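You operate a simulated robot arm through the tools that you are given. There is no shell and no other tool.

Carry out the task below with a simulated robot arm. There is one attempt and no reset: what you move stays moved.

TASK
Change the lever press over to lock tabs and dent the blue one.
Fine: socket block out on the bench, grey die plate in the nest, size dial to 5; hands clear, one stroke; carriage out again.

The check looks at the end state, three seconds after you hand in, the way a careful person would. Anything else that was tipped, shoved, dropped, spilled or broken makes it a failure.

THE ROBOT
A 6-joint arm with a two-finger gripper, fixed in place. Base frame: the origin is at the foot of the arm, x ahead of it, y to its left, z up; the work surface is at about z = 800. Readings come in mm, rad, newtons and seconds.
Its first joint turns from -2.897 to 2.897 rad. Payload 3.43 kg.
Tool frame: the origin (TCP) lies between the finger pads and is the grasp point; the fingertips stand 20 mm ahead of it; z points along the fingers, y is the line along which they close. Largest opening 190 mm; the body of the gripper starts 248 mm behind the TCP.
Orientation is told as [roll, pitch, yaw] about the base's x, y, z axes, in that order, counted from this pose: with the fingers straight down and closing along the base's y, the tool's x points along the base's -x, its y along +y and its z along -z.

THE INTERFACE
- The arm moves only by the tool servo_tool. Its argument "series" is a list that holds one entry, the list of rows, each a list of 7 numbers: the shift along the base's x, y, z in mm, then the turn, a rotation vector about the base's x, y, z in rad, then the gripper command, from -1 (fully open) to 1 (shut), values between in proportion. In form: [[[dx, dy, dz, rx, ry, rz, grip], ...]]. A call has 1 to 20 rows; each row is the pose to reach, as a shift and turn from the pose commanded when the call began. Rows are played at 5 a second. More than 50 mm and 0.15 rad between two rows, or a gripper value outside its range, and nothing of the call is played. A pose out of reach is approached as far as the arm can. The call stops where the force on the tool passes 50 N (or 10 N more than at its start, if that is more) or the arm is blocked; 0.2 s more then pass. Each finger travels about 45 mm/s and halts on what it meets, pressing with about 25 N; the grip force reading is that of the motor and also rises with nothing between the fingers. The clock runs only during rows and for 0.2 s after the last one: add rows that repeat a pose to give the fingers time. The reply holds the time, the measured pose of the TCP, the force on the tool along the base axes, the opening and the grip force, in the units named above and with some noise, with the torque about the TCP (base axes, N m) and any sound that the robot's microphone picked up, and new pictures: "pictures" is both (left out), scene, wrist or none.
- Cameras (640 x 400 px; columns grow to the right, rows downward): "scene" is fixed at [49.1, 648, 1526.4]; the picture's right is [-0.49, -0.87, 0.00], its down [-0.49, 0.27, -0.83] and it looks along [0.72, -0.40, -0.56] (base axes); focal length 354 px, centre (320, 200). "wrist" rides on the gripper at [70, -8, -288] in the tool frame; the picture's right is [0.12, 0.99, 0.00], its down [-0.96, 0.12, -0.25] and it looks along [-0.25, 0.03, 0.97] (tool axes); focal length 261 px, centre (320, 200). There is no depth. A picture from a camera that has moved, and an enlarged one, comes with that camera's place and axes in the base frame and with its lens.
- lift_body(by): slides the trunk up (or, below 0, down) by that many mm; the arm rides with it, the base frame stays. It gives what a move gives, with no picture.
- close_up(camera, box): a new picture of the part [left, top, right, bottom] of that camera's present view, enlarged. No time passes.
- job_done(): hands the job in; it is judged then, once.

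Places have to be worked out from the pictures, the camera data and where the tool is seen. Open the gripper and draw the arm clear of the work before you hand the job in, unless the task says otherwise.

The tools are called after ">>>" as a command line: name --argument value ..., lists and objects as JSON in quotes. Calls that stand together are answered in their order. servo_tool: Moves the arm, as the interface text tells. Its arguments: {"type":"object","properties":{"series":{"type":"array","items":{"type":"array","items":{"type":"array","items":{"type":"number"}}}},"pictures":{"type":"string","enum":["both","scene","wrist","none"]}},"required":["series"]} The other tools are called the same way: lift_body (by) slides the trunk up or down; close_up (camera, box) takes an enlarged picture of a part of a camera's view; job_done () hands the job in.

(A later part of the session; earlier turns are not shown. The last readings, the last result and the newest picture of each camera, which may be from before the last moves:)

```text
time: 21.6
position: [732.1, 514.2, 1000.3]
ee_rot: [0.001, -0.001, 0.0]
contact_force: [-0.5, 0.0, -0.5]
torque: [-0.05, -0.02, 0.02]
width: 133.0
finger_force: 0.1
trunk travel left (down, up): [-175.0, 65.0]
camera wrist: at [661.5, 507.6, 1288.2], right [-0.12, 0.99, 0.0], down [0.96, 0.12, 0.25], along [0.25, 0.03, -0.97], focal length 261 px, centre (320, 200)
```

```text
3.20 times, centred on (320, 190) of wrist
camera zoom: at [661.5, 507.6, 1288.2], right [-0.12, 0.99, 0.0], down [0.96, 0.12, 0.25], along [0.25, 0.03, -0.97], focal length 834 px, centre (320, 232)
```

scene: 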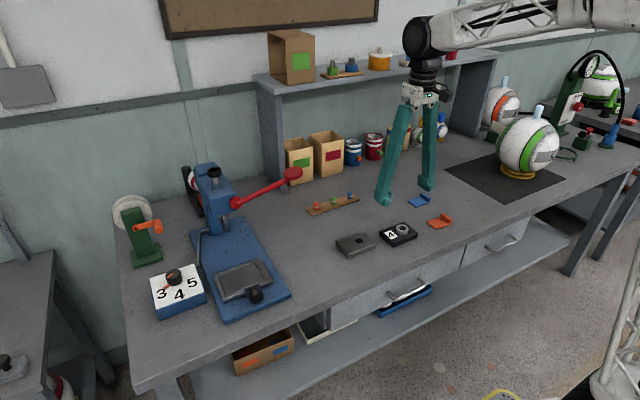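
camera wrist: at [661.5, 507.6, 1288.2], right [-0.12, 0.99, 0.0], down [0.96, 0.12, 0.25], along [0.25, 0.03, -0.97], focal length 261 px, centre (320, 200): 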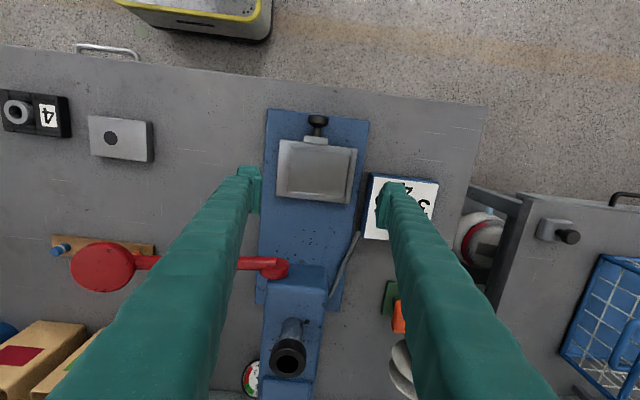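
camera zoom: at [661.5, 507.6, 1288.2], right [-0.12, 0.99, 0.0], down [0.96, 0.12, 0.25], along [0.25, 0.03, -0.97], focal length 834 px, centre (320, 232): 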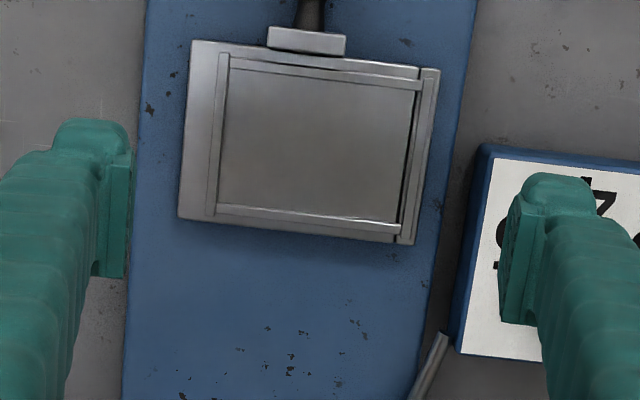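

One row was a bit too long; I'll space them evenly and stop at about z=841 above the plate for a check.

>>> servo_tool --series '[[[-10, -10, 0, 0, 0, 0, -0.4], [-35, -38, 0, 0, 0, 0, -0.4], [-42, -81, 0, 0, 0, 0, -0.4], [-42, -128, 0, 0, 0, 0, -0.4], [-42, -175, 0, 0, 0, 0, -0.4], [-42, -222, 0, 0, 0, 0, -0.4], [-42, -269, 0, 0, 0, 0, -0.4], [-36, -310, -10, 0, 0, 0, -0.4], [-24, -345, -25, 0, 0, 0, -0.4], [-17, -358, -60, 0, 0, 0, -0.4], [-17, -358, -105, 0, 0, 0, -0.4], [-17, -358, -140, 0, 0, 0, -0.4], [-17, -358, -160, 0, 0, 0, -0.4], [-17, -358, -160, 0, 0, 0, -0.4]]]'

>>> close_up --camera "wrist" --box '[220, 130, 420, 250]'

```text
time: 24.6
position: [715.1, 156.1, 839.3]
ee_rot: [0.0, -0.001, 0.001]
contact_force: [-0.4, -1.1, -0.1]
torque: [-0.02, -0.06, -0.01]
width: 133.2
finger_force: 0.1
trunk travel left (down, up): [-175.0, 65.0]
camera wrist: at [644.6, 150.2, 1128.2], right [-0.12, 0.99, 0.0], down [0.96, 0.12, 0.25], along [0.25, 0.03, -0.97], focal length 261 px, centre (320, 200)
```

scene: 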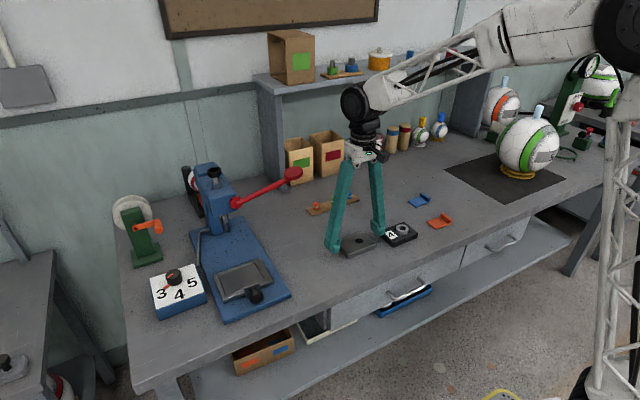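
wrist: 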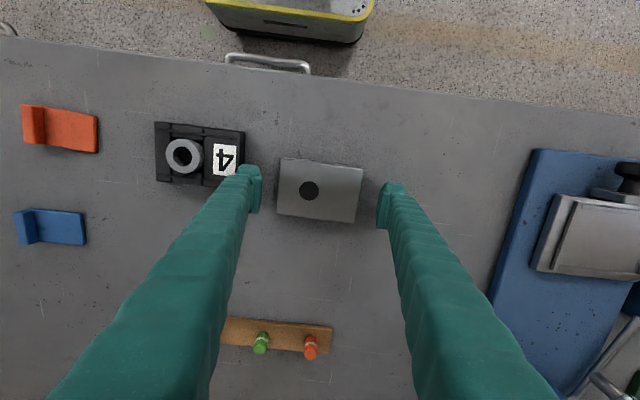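

```text
3.20 times, centred on (320, 190) of wrist
camera zoom: at [644.6, 150.2, 1128.2], right [-0.12, 0.99, 0.0], down [0.96, 0.12, 0.25], along [0.25, 0.03, -0.97], focal length 834 px, centre (320, 232)
```

zoom: 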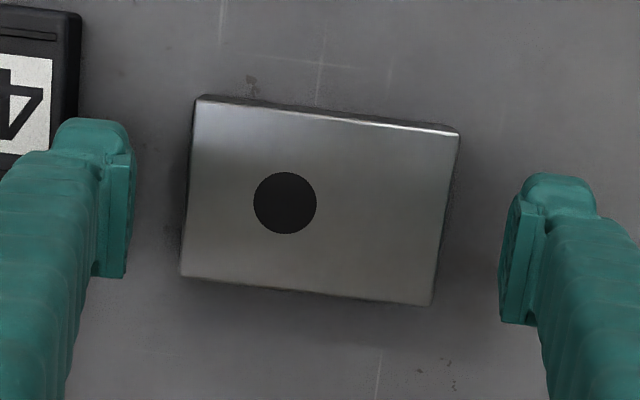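

The plate is centred between the fingers. I'll narrow the opening a bit to stay clear of the socket block, go down to tips at z≈807 and close.

>>> servo_tool --series '[[[0, 0, 0, 0, 0, 0, -0.25], [0, 0, -8, 0, 0, 0, -0.25], [0, 0, -13.6, 0, 0, 0, -0.25], [0, 0, -13.6, 0, 0, 0, 0.0], [0, 0, -13.6, 0, 0, 0, 0.3], [0, 0, -13.6, 0, 0, 0, 0.4], [0, 0, -13.6, 0, 0, 0, 0.4], [0, 0, -13.6, 0, 0, 0, 0.4]]]'

>>> close_up --camera "wrist" --box '[220, 130, 420, 250]'

```text
time: 25.9
position: [718.3, 156.0, 837.8]
ee_rot: [0.001, -0.015, 0.002]
contact_force: [-5.2, -8.5, 78.8]
torque: [-1.06, 0.85, 0.05]
width: 77.9
finger_force: 21.3
trunk travel left (down, up): [-175.0, 65.0]
stopped in row 6: the force on the tool passed its limit at 58 N (the readings are from after the stop); the commanded pose is now the measured one
camera wrist: at [643.3, 148.4, 1124.5], right [-0.12, 0.99, 0.0], down [0.96, 0.12, 0.26], along [0.26, 0.03, -0.97], focal length 261 px, centre (320, 200)
```

scene: 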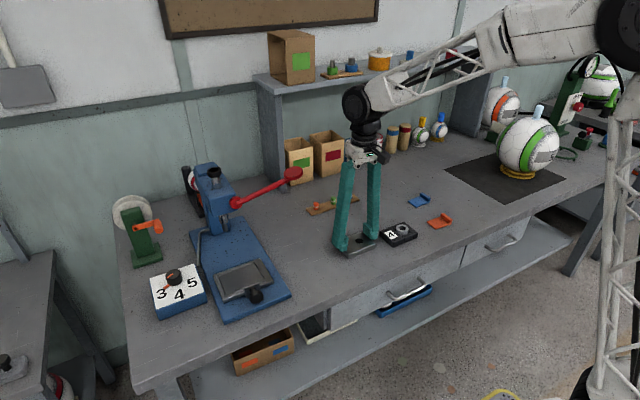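
wrist: 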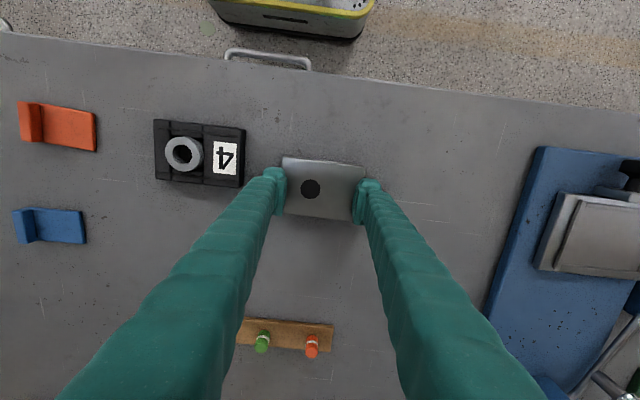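

```text
3.20 times, centred on (320, 190) of wrist
camera zoom: at [643.3, 148.4, 1124.5], right [-0.12, 0.99, 0.0], down [0.96, 0.12, 0.26], along [0.26, 0.03, -0.97], focal length 834 px, centre (320, 232)
```

zoom: 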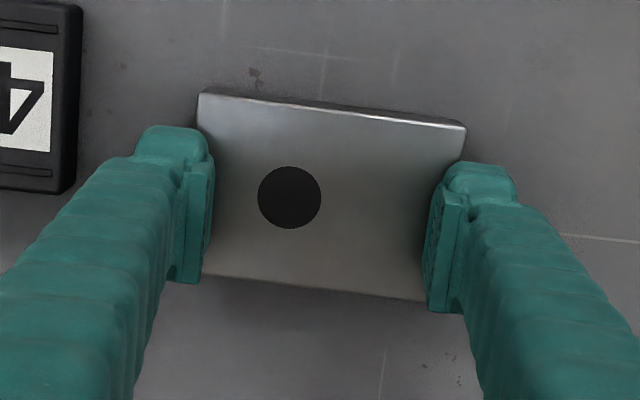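

The fingers ended up bearing on the plate (79 N up, width only 78) – they did not take it by its sides. I'll look closely before doing anything else.

>>> close_up --camera "scene" --box '[315, 205, 415, 275]'

>>> close_up --camera "wrist" --box '[260, 145, 390, 235]'

```text
5.71 times, centred on (365, 240) of scene
camera zoom: at [49.1, 648.0, 1526.4], right [-0.49, -0.87, 0.0], down [-0.49, 0.27, -0.83], along [0.72, -0.4, -0.56], focal length 2022 px, centre (63, -29)
```

zoom: 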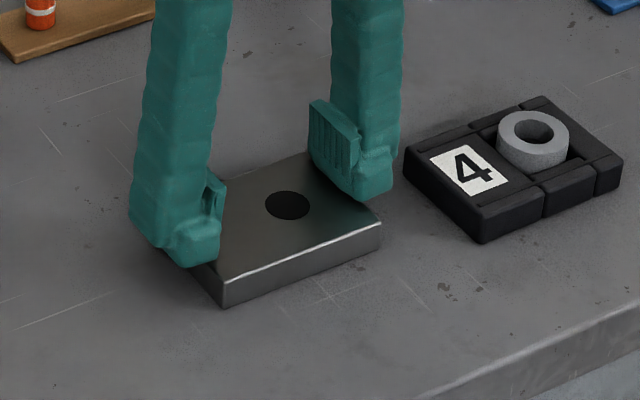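

```text
4.44 times, centred on (325, 190) of wrist
camera zoom: at [643.3, 148.4, 1124.5], right [-0.12, 0.99, 0.0], down [0.96, 0.12, 0.26], along [0.26, 0.03, -0.97], focal length 1158 px, centre (298, 244)
```

zoom: 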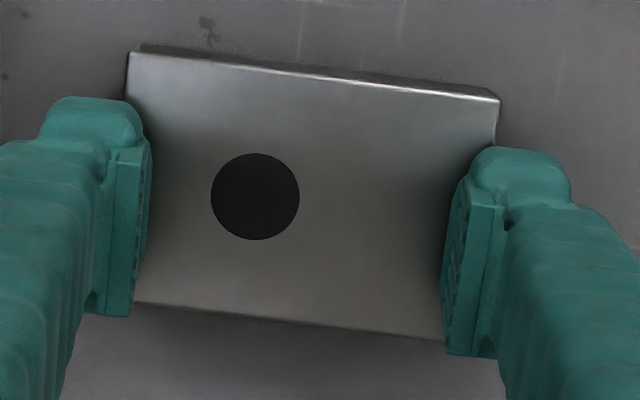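

The plate is still flat on the bench with both fingertips resting on its top edges, so they rode up over it. I'll lift off first, restore the upright pose, and then open the fingers.

>>> servo_tool --series '[[[-1, 0, 8, 0, 0.005, 0, 0.4], [-3.6, 0.8, 25, 0, 0.015, 0, 0.2], [-3.6, 0.8, 32, 0, 0.015, 0, -0.3], [-3.6, 0.8, 32, 0, 0.015, 0, -0.3], [-3.6, 0.8, 32, 0, 0.015, 0, -0.3], [-3.6, 0.8, 32, 0, 0.015, 0, -0.3]]]' --pictures "wrist"

>>> close_up --camera "wrist" --box '[230, 130, 410, 240]'

>>> close_up --camera "scene" --box '[315, 205, 415, 275]'

```text
time: 27.4
position: [713.0, 156.1, 862.0]
ee_rot: [0.0, 0.011, 0.0]
contact_force: [-0.2, 0.2, -0.1]
torque: [-0.01, 0.01, -0.01]
width: 123.5
finger_force: 0.0
trunk travel left (down, up): [-175.0, 65.0]
camera wrist: at [645.8, 150.1, 1150.8], right [-0.12, 0.99, 0.0], down [0.96, 0.12, 0.24], along [0.24, 0.03, -0.97], focal length 261 px, centre (320, 200)
```

wrist: 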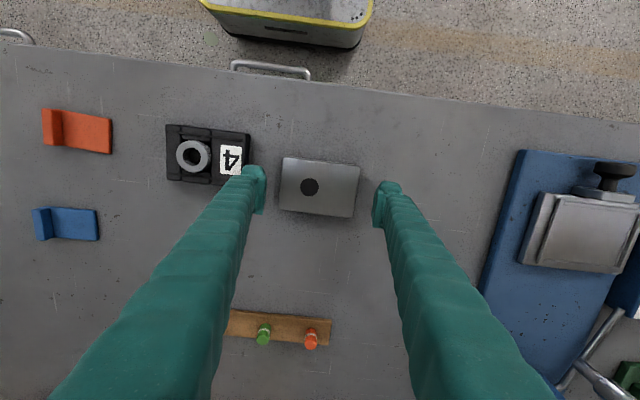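

```text
3.56 times, centred on (320, 185) of wrist
camera zoom: at [645.8, 150.1, 1150.8], right [-0.12, 0.99, 0.0], down [0.96, 0.12, 0.24], along [0.24, 0.03, -0.97], focal length 927 px, centre (320, 253)
```

zoom: 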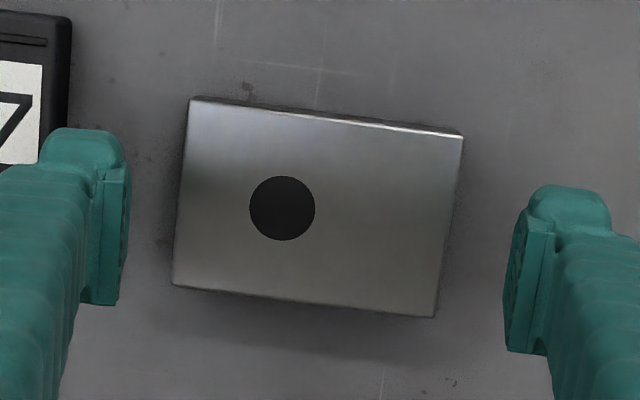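

```text
5.71 times, centred on (365, 240) of scene
camera zoom: at [49.1, 648.0, 1526.4], right [-0.49, -0.87, 0.0], down [-0.49, 0.27, -0.83], along [0.72, -0.4, -0.56], focal length 2022 px, centre (63, -29)
```

zoom: 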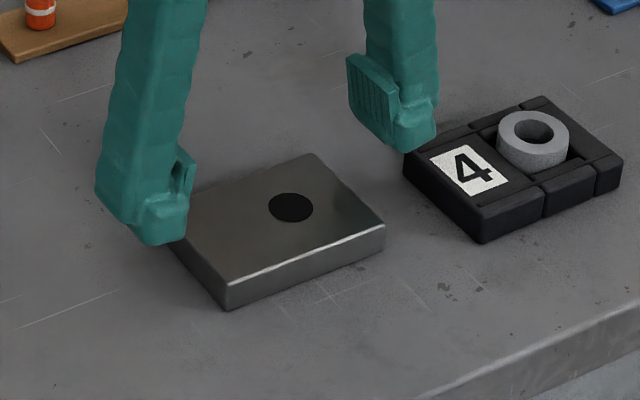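

Plate is undisturbed, still flat. The squeeze happened with the tips too shallow; I'll correct the small pitch, go lower (tips ≈2–3 mm above the bench) with the fingers still open, and verify the actual height before closing.

>>> servo_tool --series '[[[1.7, 0.7, -10, 0, -0.011, 0, -0.28], [1.7, 0.7, -25, 0, -0.011, 0, -0.28], [1.7, 0.7, -35, 0, -0.011, 0, -0.28], [1.7, 0.7, -39, 0, -0.011, 0, -0.28], [1.7, 0.7, -39, 0, -0.011, 0, -0.28], [1.7, 0.7, -39, 0, -0.011, 0, -0.28]]]' --pictures "wrist"

>>> close_up --camera "wrist" --box '[230, 130, 410, 240]'

>>> close_up --camera "scene" --box '[315, 205, 415, 275]'

```text
time: 28.8
position: [715.2, 158.0, 822.8]
ee_rot: [0.0, 0.001, 0.001]
contact_force: [0.5, -0.1, -0.5]
torque: [0.0, 0.0, 0.0]
width: 121.5
finger_force: 0.1
trunk travel left (down, up): [-175.0, 65.0]
camera wrist: at [644.4, 151.5, 1111.3], right [-0.12, 0.99, 0.0], down [0.96, 0.12, 0.25], along [0.25, 0.03, -0.97], focal length 261 px, centre (320, 200)
```

wrist: 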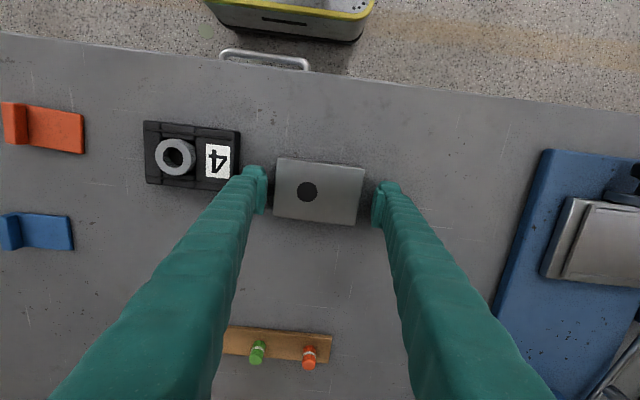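

```text
3.56 times, centred on (320, 185) of wrist
camera zoom: at [644.4, 151.5, 1111.3], right [-0.12, 0.99, 0.0], down [0.96, 0.12, 0.25], along [0.25, 0.03, -0.97], focal length 927 px, centre (320, 253)
```

zoom: 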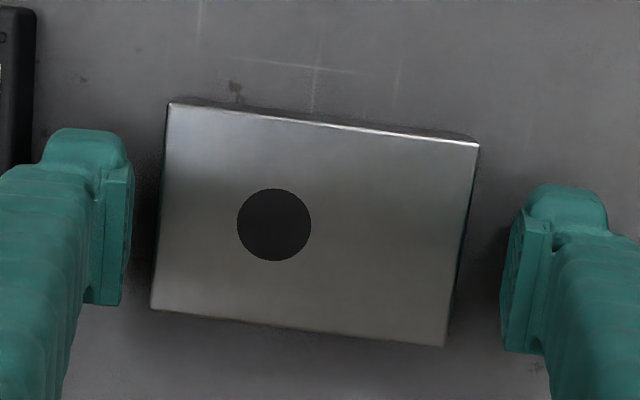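

```text
5.71 times, centred on (365, 240) of scene
camera zoom: at [49.1, 648.0, 1526.4], right [-0.49, -0.87, 0.0], down [-0.49, 0.27, -0.83], along [0.72, -0.4, -0.56], focal length 2022 px, centre (63, -29)
```

zoom: 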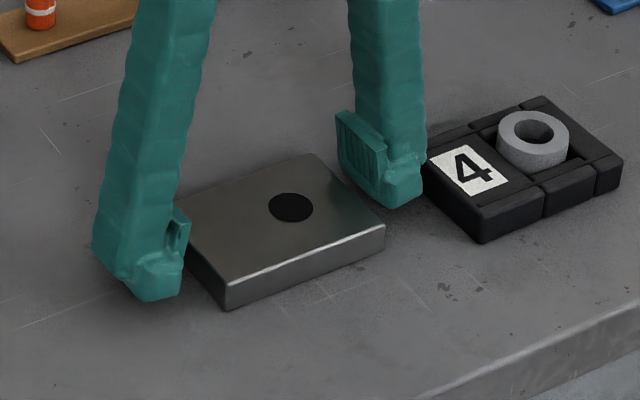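

Height confirmed at z≈823 with no contact, fingers on either side of the plate. I'll close gently, with the command limited to ~95 mm so they can't run over the plate again.

>>> servo_tool --series '[[[0, 0, 0, 0, 0, 0, -0.15], [0, 0, 0, 0, 0, 0, -0.08], [0, 0, 0, 0, 0, 0, -0.04], [0, 0, 0, 0, 0, 0, 0.0], [0, 0, 0, 0, 0, 0, 0.0], [0, 0, 0, 0, 0, 0, 0.0]]]' --pictures "wrist"

>>> close_up --camera "wrist" --box '[230, 130, 410, 240]'

>>> close_up --camera "scene" --box '[315, 205, 415, 275]'

```text
time: 30.1
position: [715.6, 158.5, 823.6]
ee_rot: [0.0, -0.002, 0.001]
contact_force: [-0.4, -0.8, 1.9]
torque: [-0.06, 0.0, -0.01]
width: 99.1
finger_force: 24.7
trunk travel left (down, up): [-175.0, 65.0]
camera wrist: at [644.4, 151.4, 1111.4], right [-0.12, 0.99, 0.0], down [0.96, 0.12, 0.25], along [0.25, 0.03, -0.97], focal length 261 px, centre (320, 200)
```

wrist: 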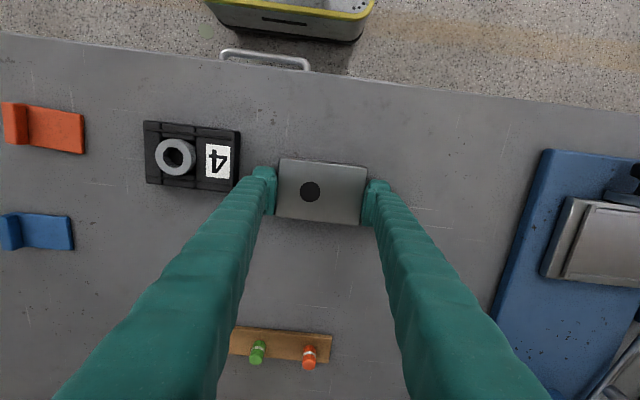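

```text
3.56 times, centred on (320, 185) of wrist
camera zoom: at [644.4, 151.4, 1111.4], right [-0.12, 0.99, 0.0], down [0.96, 0.12, 0.25], along [0.25, 0.03, -0.97], focal length 927 px, centre (320, 253)
```

zoom: 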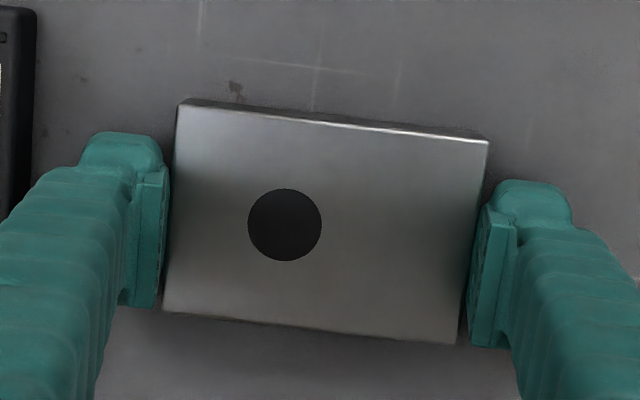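

```text
5.71 times, centred on (365, 240) of scene
camera zoom: at [49.1, 648.0, 1526.4], right [-0.49, -0.87, 0.0], down [-0.49, 0.27, -0.83], along [0.72, -0.4, -0.56], focal length 2022 px, centre (63, -29)
```

zoom: 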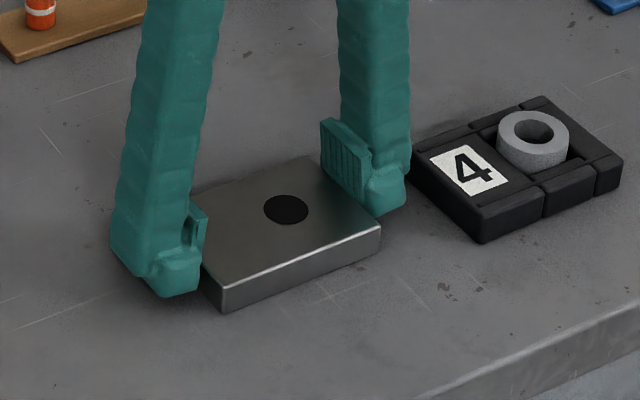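

The plate is now gripped squarely (99.1 mm, 25 N, no vertical load). I'll lift it straight up and carry it along the x≈690 lane to above the nest.

>>> servo_tool --series '[[[0, 0, 6, 0, 0, 0, 0.0], [0, 0, 25, 0, 0, 0, 0.0], [0, 0, 65, 0, 0, 0, 0.0], [-12, 20, 100, 0, 0, 0, 0.0], [-24, 65, 105, 0, 0, 0, 0.0], [-24, 112, 105, 0, 0, 0, 0.0], [-24, 159, 105, 0, 0, 0, 0.0], [-24, 206, 105, 0, 0, 0, 0.0], [-24, 253, 105, 0, 0, 0, 0.0], [-22, 300, 105, 0, 0, 0, 0.0], [0, 335, 105, 0, 0, 0, 0.0], [18, 357, 105, 0, 0, 0, 0.0], [18, 357, 105, 0, 0, 0, 0.0]]]'

>>> close_up --camera "wrist" --box '[230, 110, 410, 240]'

```text
time: 33.0
position: [734.1, 515.4, 928.6]
ee_rot: [-0.001, -0.001, 0.001]
contact_force: [0.7, 0.1, -4.5]
torque: [0.0, 0.0, 0.05]
width: 99.0
finger_force: 24.8
trunk travel left (down, up): [-175.0, 65.0]
camera wrist: at [662.1, 508.3, 1216.0], right [-0.12, 0.99, 0.0], down [0.96, 0.12, 0.25], along [0.25, 0.03, -0.97], focal length 261 px, centre (320, 200)
```

scene: 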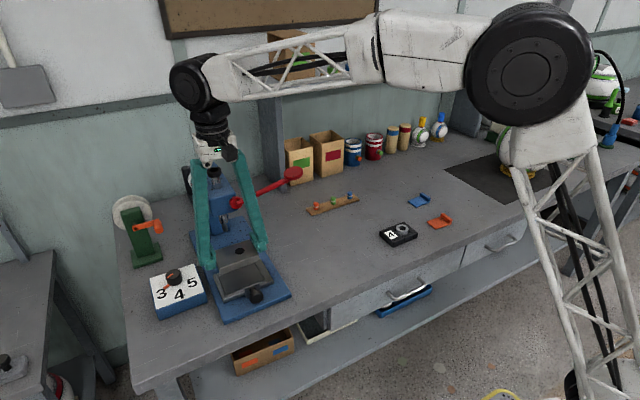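
wrist: 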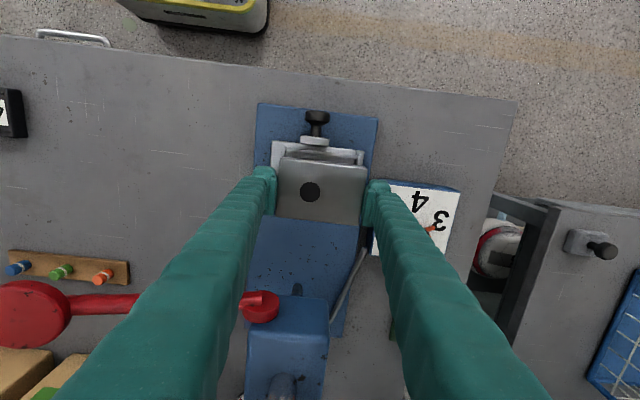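

```text
3.08 times, centred on (320, 175) of wrist
camera zoom: at [662.1, 508.3, 1216.0], right [-0.12, 0.99, 0.0], down [0.96, 0.12, 0.25], along [0.25, 0.03, -0.97], focal length 802 px, centre (320, 277)
```

zoom: 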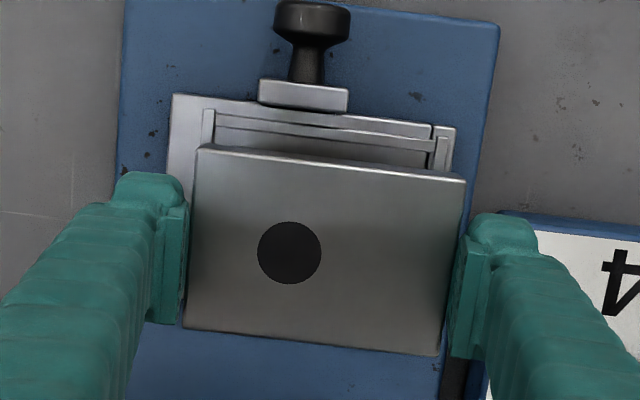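

Plate is above the nest. I'll descend to a hover with the plate's underside about 8 mm above the rim and compare its edges with the pocket.

>>> servo_tool --series '[[[0, 0, -25, 0, 0, 0, 0.0], [0, 0, -45, 0, 0, 0, 0.0], [0, 0, -60, 0, 0, 0, 0.0], [0, 0, -60, 0, 0, 0, 0.0]]]'

>>> close_up --camera "wrist" --box '[230, 110, 410, 240]'

>>> close_up --camera "scene" --box '[190, 235, 300, 315]'

```text
time: 34.0
position: [733.9, 515.0, 867.5]
ee_rot: [-0.001, -0.002, 0.002]
contact_force: [0.7, -0.2, -2.9]
torque: [-0.04, -0.05, -0.02]
width: 99.1
finger_force: 25.0
trunk travel left (down, up): [-175.0, 65.0]
camera wrist: at [662.1, 508.3, 1155.6], right [-0.12, 0.99, 0.0], down [0.96, 0.12, 0.25], along [0.25, 0.03, -0.97], focal length 261 px, centre (320, 200)
```

scene: 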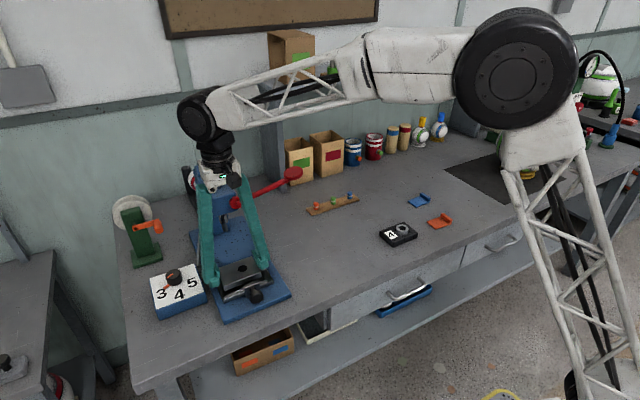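
wrist: 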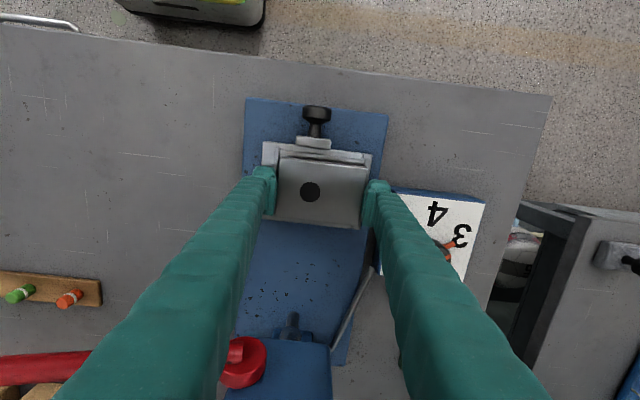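

```text
3.08 times, centred on (320, 175) of wrist
camera zoom: at [662.1, 508.3, 1155.6], right [-0.12, 0.99, 0.0], down [0.96, 0.12, 0.25], along [0.25, 0.03, -0.97], focal length 802 px, centre (320, 277)
```

zoom: 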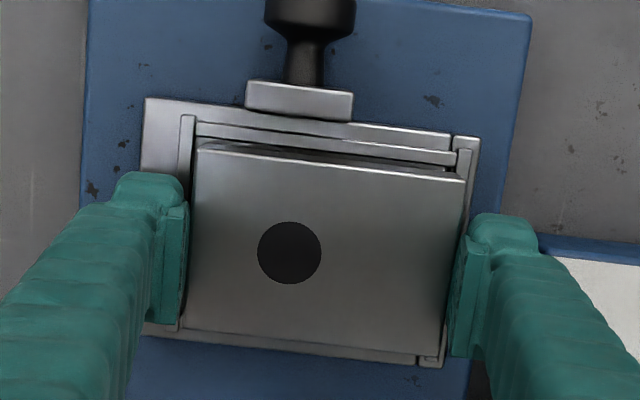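

```text
5.00 times, centred on (245, 275) of scene
camera zoom: at [49.1, 648.0, 1526.4], right [-0.49, -0.87, 0.0], down [-0.49, 0.27, -0.83], along [0.72, -0.4, -0.56], focal length 1769 px, centre (695, -175)
```

zoom: 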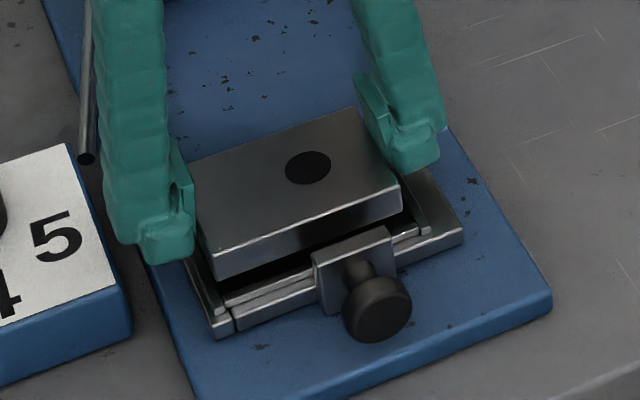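

I'll zoom further at the front corners to judge the lateral alignment of plate and pocket.

>>> close_up --camera "wrist" --box '[262, 136, 332, 180]'

>>> close_up --camera "wrist" --box '[320, 140, 390, 184]'

>>> close_up --camera "wrist" --box '[262, 195, 382, 245]'

```text
9.09 times, centred on (297, 158) of wrist
camera zoom: at [662.1, 508.3, 1155.6], right [-0.12, 0.99, 0.0], down [0.96, 0.12, 0.25], along [0.25, 0.03, -0.97], focal length 2370 px, centre (529, 582)
```

zoom: 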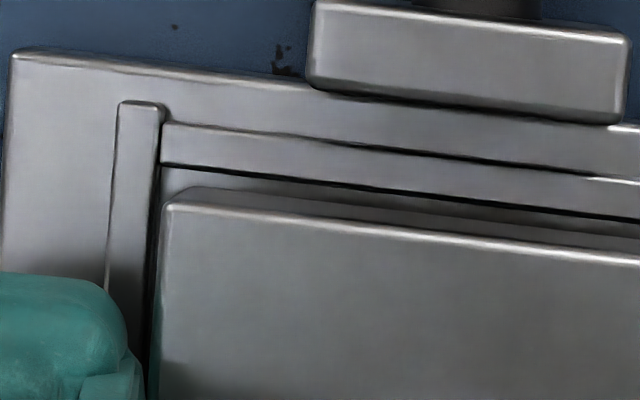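

```text
9.09 times, centred on (355, 162) of wrist
camera zoom: at [662.1, 508.3, 1155.6], right [-0.12, 0.99, 0.0], down [0.96, 0.12, 0.25], along [0.25, 0.03, -0.97], focal length 2370 px, centre (2, 546)
```

zoom: 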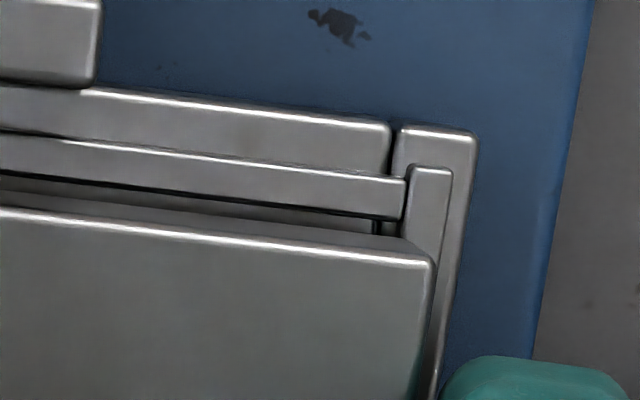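

```text
5.33 times, centred on (322, 220) of wrist
camera zoom: at [662.1, 508.3, 1155.6], right [-0.12, 0.99, 0.0], down [0.96, 0.12, 0.25], along [0.25, 0.03, -0.97], focal length 1390 px, centre (309, 93)
```

zoom: 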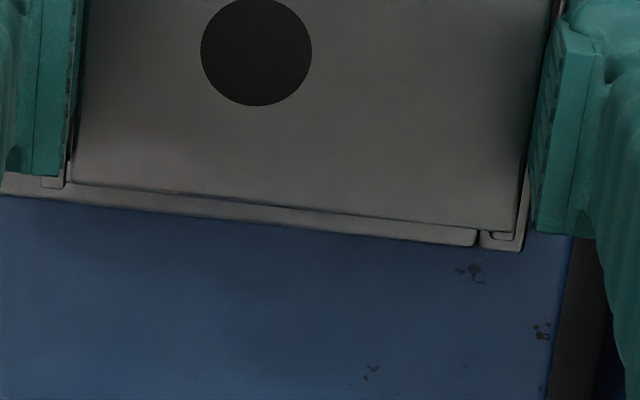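

Measured in the same picture, the plate sits about 2.4 mm too far toward +y and ~1 mm too far toward −x relative to the pocket (pocket ≈103.5 × 75, plate 99 × 69). I'll correct that and lower it in small steps.

>>> servo_tool --series '[[[0.5, -1.3, 0, 0, 0, 0, 0.0], [1, -2.5, 0, 0, 0, 0, 0.0], [1, -2.5, -4, 0, 0, 0, 0.0], [1, -2.5, -8, 0, 0, 0, 0.0], [1, -2.5, -10, 0, 0, 0, 0.0], [1, -2.5, -10, 0, 0, 0, 0.0]]]'

>>> close_up --camera "wrist" --box '[245, 130, 395, 240]'

>>> close_up --camera "scene" --box '[190, 235, 300, 315]'

```text
time: 35.4
position: [734.2, 511.2, 857.9]
ee_rot: [0.001, -0.001, 0.002]
contact_force: [0.0, 0.4, -4.0]
torque: [-0.01, -0.01, -0.02]
width: 99.1
finger_force: 24.6
trunk travel left (down, up): [-175.0, 65.0]
camera wrist: at [663.3, 505.6, 1145.7], right [-0.12, 0.99, 0.0], down [0.96, 0.12, 0.25], along [0.25, 0.03, -0.97], focal length 261 px, centre (320, 200)
```

scene: 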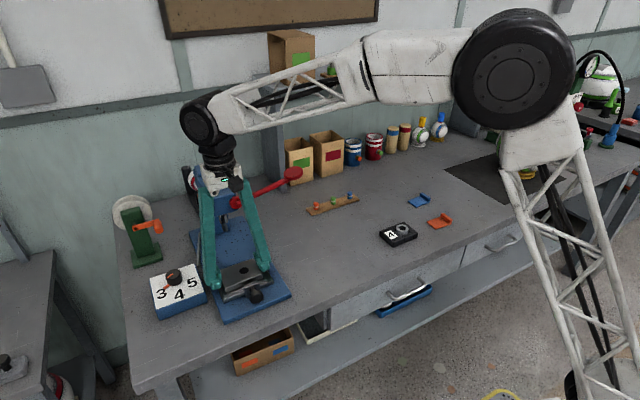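
wrist: 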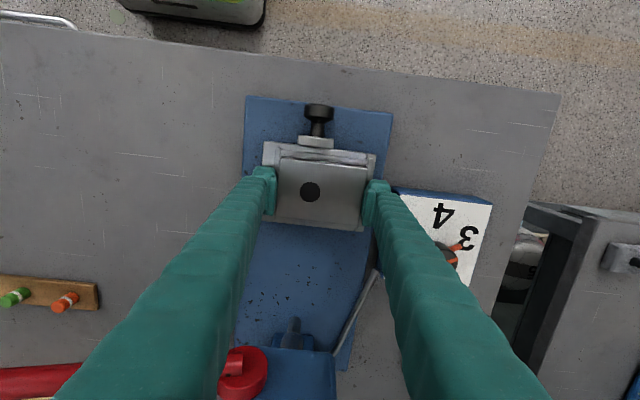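

```text
3.64 times, centred on (320, 185) of wrist
camera zoom: at [663.3, 505.6, 1145.7], right [-0.12, 0.99, 0.0], down [0.96, 0.12, 0.25], along [0.25, 0.03, -0.97], focal length 948 px, centre (320, 254)
```

zoom: 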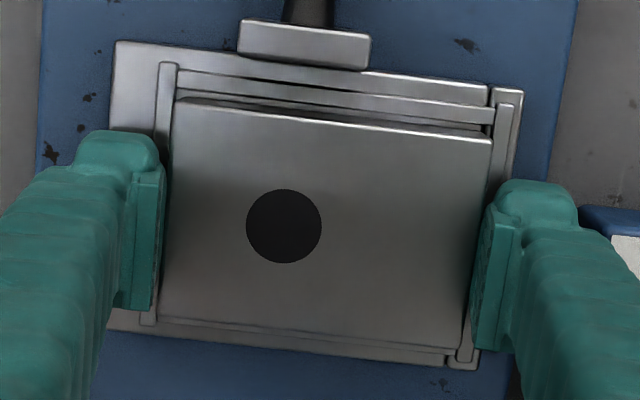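

```text
5.00 times, centred on (245, 275) of scene
camera zoom: at [49.1, 648.0, 1526.4], right [-0.49, -0.87, 0.0], down [-0.49, 0.27, -0.83], along [0.72, -0.4, -0.56], focal length 1769 px, centre (695, -175)
```

zoom: 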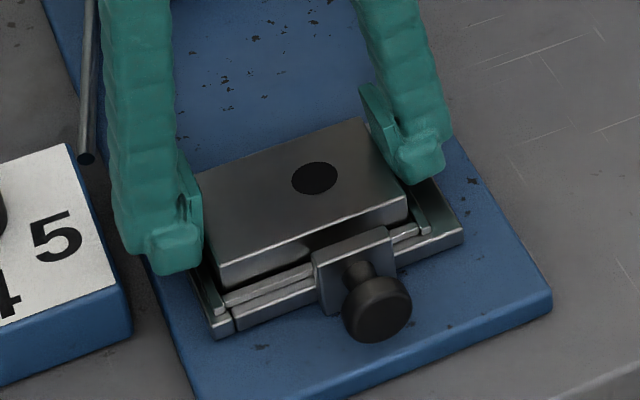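

Alignment looks good. I'll lower the remaining few millimetres in 1 mm steps.

>>> servo_tool --series '[[[0, 0, -1, 0, 0, 0, 0.0], [0, 0, -2, 0, 0, 0, 0.0], [0, 0, -2, 0, 0, 0, 0.0]]]' --pictures "none"

```text
time: 36.1
position: [734.3, 513.0, 855.8]
ee_rot: [0.0, 0.0, 0.001]
contact_force: [-0.8, -0.3, -4.3]
torque: [-0.01, 0.02, 0.0]
width: 99.2
finger_force: 25.6
trunk travel left (down, up): [-175.0, 65.0]
```

>>> servo_tool --series '[[[0, 0, -1, 0, 0, 0, 0.0], [0, 0, -2, 0, 0, 0, 0.0], [0, 0, -2, 0, 0, 0, 0.0]]]' --pictures "none"

>>> close_up --camera "scene" --box '[200, 245, 290, 310]'

>>> close_up --camera "wrist" --box '[255, 136, 385, 236]'

```text
time: 37.0
position: [735.5, 512.6, 854.9]
ee_rot: [0.002, -0.002, 0.002]
contact_force: [0.6, 0.5, 14.5]
torque: [-0.2, 0.41, -0.01]
width: 99.2
finger_force: 24.5
trunk travel left (down, up): [-175.0, 65.0]
```

```text
6.15 times, centred on (245, 278) of scene
camera zoom: at [49.1, 648.0, 1526.4], right [-0.49, -0.87, 0.0], down [-0.49, 0.27, -0.83], along [0.72, -0.4, -0.56], focal length 2178 px, centre (782, -277)
```

zoom: 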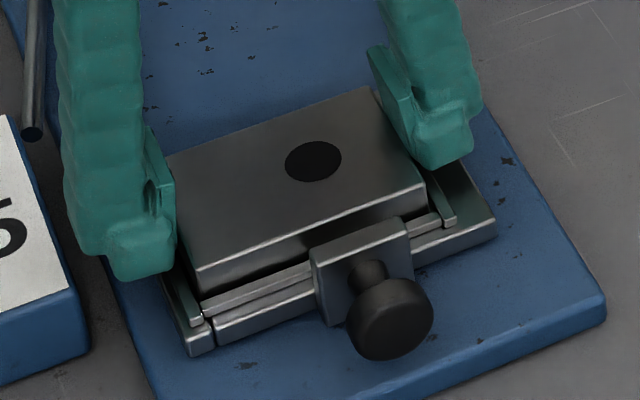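

```text
4.00 times, centred on (320, 186) of wrist
camera zoom: at [663.0, 505.6, 1143.3], right [-0.12, 0.99, 0.0], down [0.96, 0.12, 0.25], along [0.25, 0.03, -0.97], focal length 1043 px, centre (320, 256)
```

zoom: 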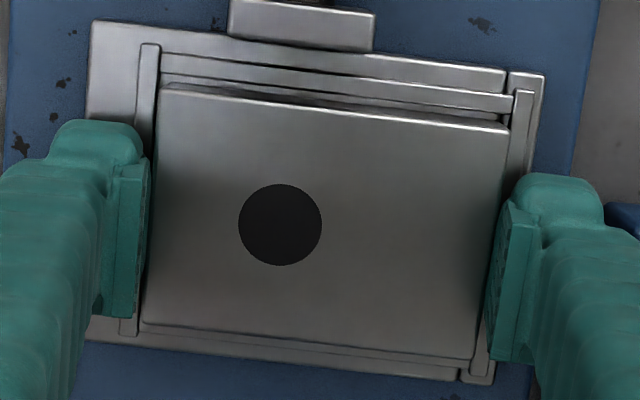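

Contact: about +19 N change at z≈855, which matches the plate's underside on the pocket floor. I'll release by opening slightly and then look before lifting.

>>> servo_tool --series '[[[0, 0, 1, 0, 0, 0, -0.05], [0, 0, 1, 0, 0, 0, -0.15], [0, 0, 1, 0, 0, 0, -0.2], [0, 0, 1, 0, 0, 0, -0.2]]]'

>>> close_up --camera "scene" --box '[200, 245, 290, 310]'

>>> close_up --camera "wrist" --box '[255, 136, 385, 236]'

```text
time: 38.0
position: [732.8, 512.2, 854.3]
ee_rot: [0.0, 0.002, 0.001]
contact_force: [0.5, 0.6, -0.5]
torque: [0.0, -0.01, -0.01]
width: 114.1
finger_force: 0.1
trunk travel left (down, up): [-175.0, 65.0]
camera wrist: at [663.3, 505.9, 1143.1], right [-0.12, 0.99, 0.0], down [0.96, 0.12, 0.25], along [0.25, 0.03, -0.97], focal length 261 px, centre (320, 200)
```

scene: 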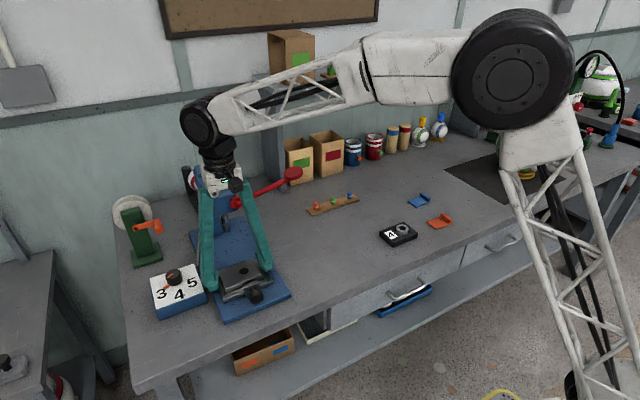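
wrist: 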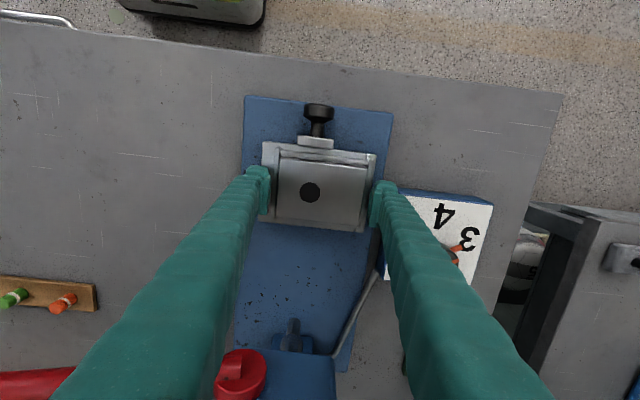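

```text
6.15 times, centred on (245, 278) of scene
camera zoom: at [49.1, 648.0, 1526.4], right [-0.49, -0.87, 0.0], down [-0.49, 0.27, -0.83], along [0.72, -0.4, -0.56], focal length 2178 px, centre (782, -277)
```

zoom: 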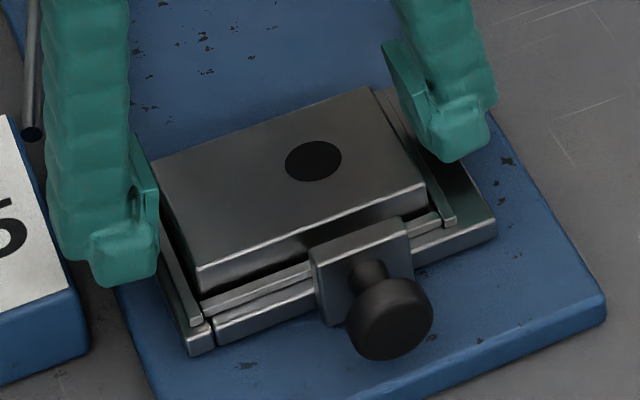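

```text
4.00 times, centred on (320, 186) of wrist
camera zoom: at [663.3, 505.9, 1143.1], right [-0.12, 0.99, 0.0], down [0.96, 0.12, 0.25], along [0.25, 0.03, -0.97], focal length 1043 px, centre (320, 256)
```

zoom: 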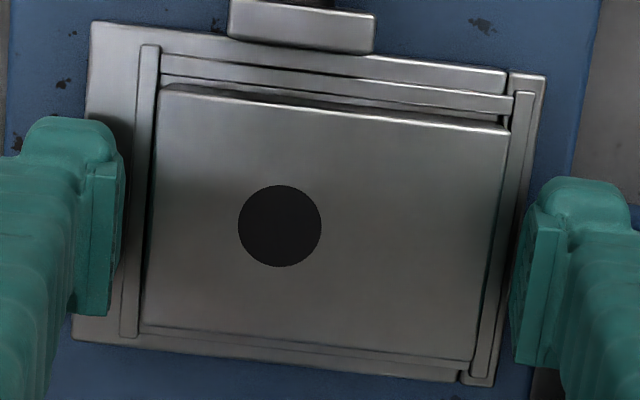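

The plate lies in the pocket between all four bars. Now I'll rise and move toward the dial to examine it from closer.

>>> servo_tool --series '[[[0, 0, 40, 0, 0, 0, -0.2], [0, 0, 85, 0, 0, 0, -0.2], [0, 20, 125, 0, 0, 0, 0.2], [0, 55, 150, 0, 0, 0, 0.5], [10, 90, 150, 0, 0, 0, 0.5], [20, 120, 150, 0, 0, 0, 0.5], [20, 120, 150, 0, 0, 0, 0.5]]]'

>>> close_up --camera "wrist" --box '[250, 130, 430, 260]'

>>> close_up --camera "scene" --box '[140, 255, 220, 325]'

```text
time: 39.5
position: [754.5, 632.4, 1005.6]
ee_rot: [-0.001, 0.002, -0.001]
contact_force: [0.5, 0.1, 0.5]
torque: [-0.03, 0.04, 0.02]
width: 47.6
finger_force: 0.0
trunk travel left (down, up): [-175.0, 65.0]
camera wrist: at [683.5, 625.5, 1293.0], right [-0.12, 0.99, 0.0], down [0.96, 0.12, 0.25], along [0.25, 0.03, -0.97], focal length 261 px, centre (320, 200)
```

scene: 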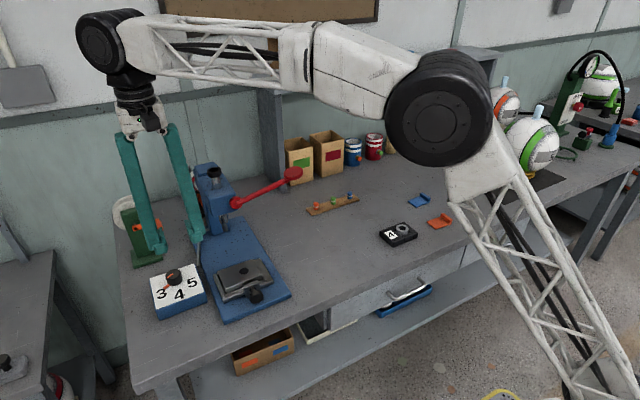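
wrist: 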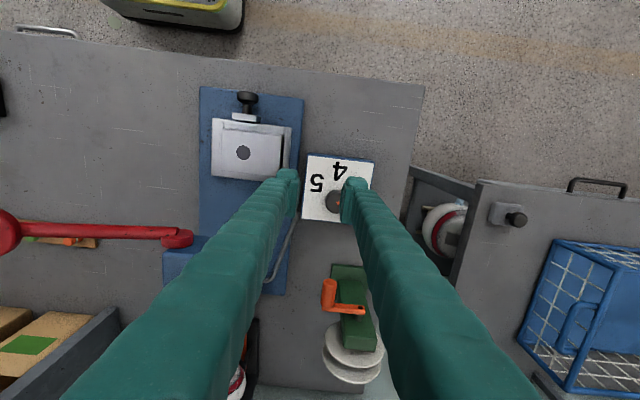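

```text
3.08 times, centred on (340, 195) of wrist
camera zoom: at [683.5, 625.5, 1293.0], right [-0.12, 0.99, 0.0], down [0.96, 0.12, 0.25], along [0.25, 0.03, -0.97], focal length 802 px, centre (258, 215)
```

zoom: 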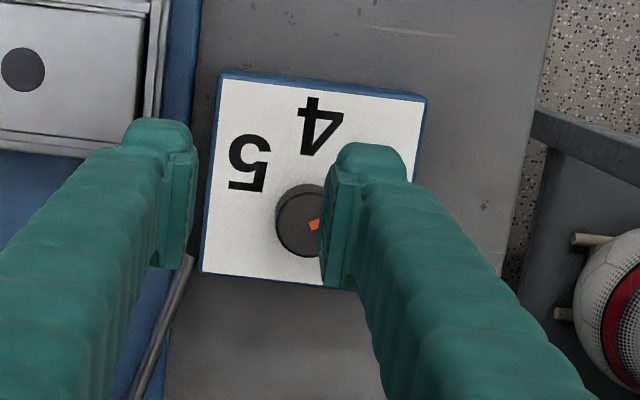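

```text
5.71 times, centred on (180, 290) of scene
camera zoom: at [49.1, 648.0, 1526.4], right [-0.49, -0.87, 0.0], down [-0.49, 0.27, -0.83], along [0.72, -0.4, -0.56], focal length 2022 px, centre (1120, -314)
```

zoom: 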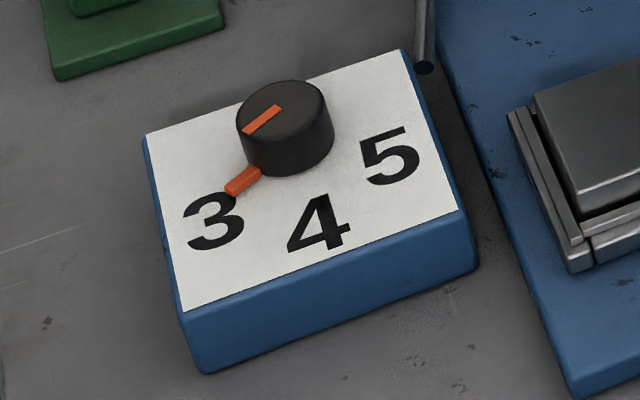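

Knob ≈38 mm across, centre about (795, 665), top z≈860 on a box with top ≈837; the pointer is at ~125° and "5" lies at ~233°, so a turn of about +108° is needed. It is ~1035 mm from the base axis, so I'll test whether the upright tool reaches there, staying at z≈960.

>>> servo_tool --series '[[[20, 15, -20, 0, 0, 0, 0.3], [40, 33, -45, 0, 0, 0, 0.3], [40, 33, -45, 0, 0, 0, 0.3], [40, 33, -45, 0, 0, 0, 0.3]]]'

>>> close_up --camera "wrist" --box '[240, 120, 400, 240]'

```text
time: 40.5
position: [793.7, 666.0, 959.9]
ee_rot: [-0.001, -0.002, 0.002]
contact_force: [-0.7, -0.4, -0.2]
torque: [0.02, 0.01, 0.0]
width: 66.6
finger_force: 0.0
trunk travel left (down, up): [-175.0, 65.0]
camera wrist: at [723.3, 658.9, 1247.8], right [-0.12, 0.99, 0.0], down [0.96, 0.12, 0.25], along [0.25, 0.03, -0.97], focal length 261 px, centre (320, 200)
```

scene: 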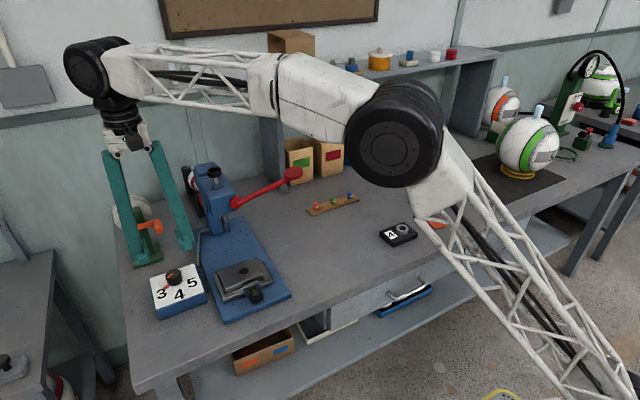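
wrist: 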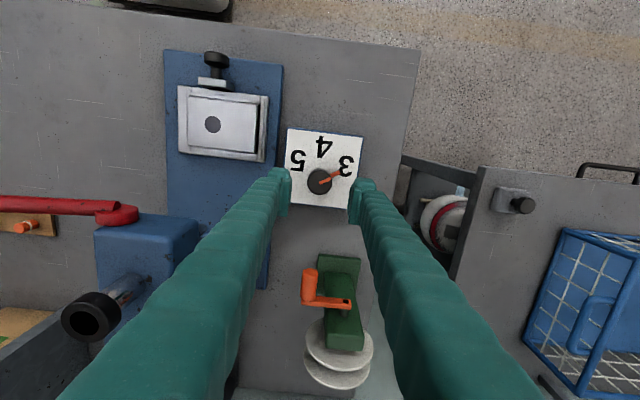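

```text
3.33 times, centred on (320, 180) of wrist
camera zoom: at [723.3, 658.9, 1247.8], right [-0.12, 0.99, 0.0], down [0.96, 0.12, 0.25], along [0.25, 0.03, -0.97], focal length 869 px, centre (320, 267)
```

zoom: 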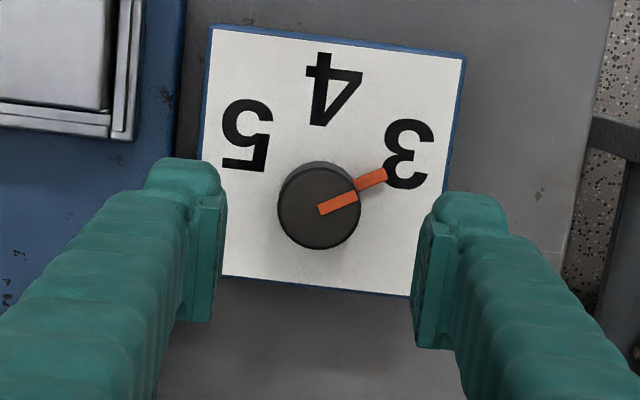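

The upright tool does reach. Viewed from here pointer ≈118°, "5" ≈237°. I'll yaw the gripper about −62° so the fingers will close across the pointer's direction, leaving room to turn +120°.

>>> servo_tool --series '[[[0, 0, 0, 0, 0, -0.135, 0.3], [0, 0, 0, 0, 0, -0.27, 0.3], [0, 0, 0, 0, 0, -0.405, 0.3], [0, 0, 0, 0, 0, -0.54, 0.3], [0, 0, 0, 0, 0, -0.675, 0.3], [0, 0, 0, 0, 0, -0.81, 0.3], [0, 0, 0, 0, 0, -0.945, 0.3], [0, 0, 0, 0, 0, -1.08, 0.3], [0, 0, 0, 0, 0, -1.08, 0.3], [0, 0, 0, 0, 0, -1.08, 0.3]]]'

>>> close_up --camera "wrist" --box '[240, 120, 400, 240]'

```text
time: 42.8
position: [793.9, 666.0, 960.5]
ee_rot: [0.001, -0.003, -1.08]
contact_force: [1.0, 0.2, 0.2]
torque: [-0.02, 0.02, 0.0]
width: 66.5
finger_force: 0.0
trunk travel left (down, up): [-175.0, 65.0]
camera wrist: at [752.9, 725.7, 1247.6], right [0.82, 0.57, 0.0], down [0.56, -0.79, 0.25], along [0.14, -0.2, -0.97], focal length 261 px, centre (320, 200)
```

scene: 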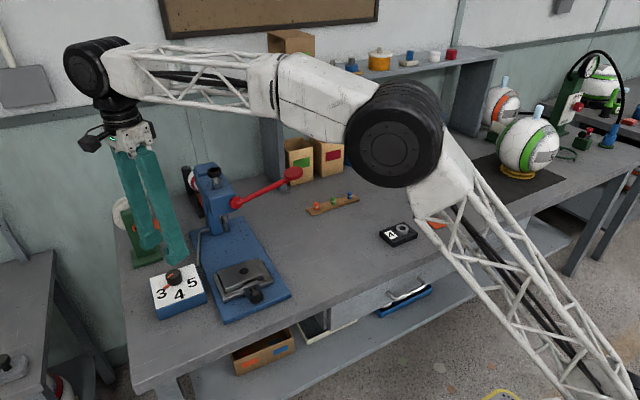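
wrist: 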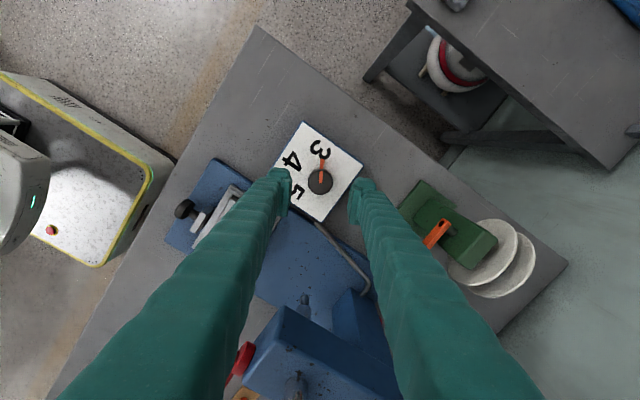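

```text
3.33 times, centred on (320, 180) of wrist
camera zoom: at [752.9, 725.7, 1247.6], right [0.82, 0.57, 0.0], down [0.56, -0.79, 0.25], along [0.14, -0.2, -0.97], focal length 869 px, centre (320, 267)
```

zoom: 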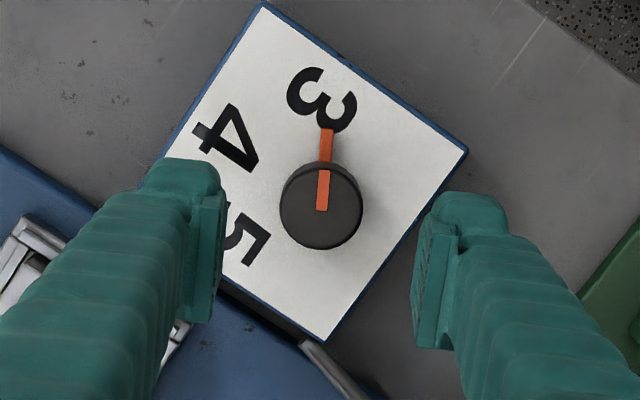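

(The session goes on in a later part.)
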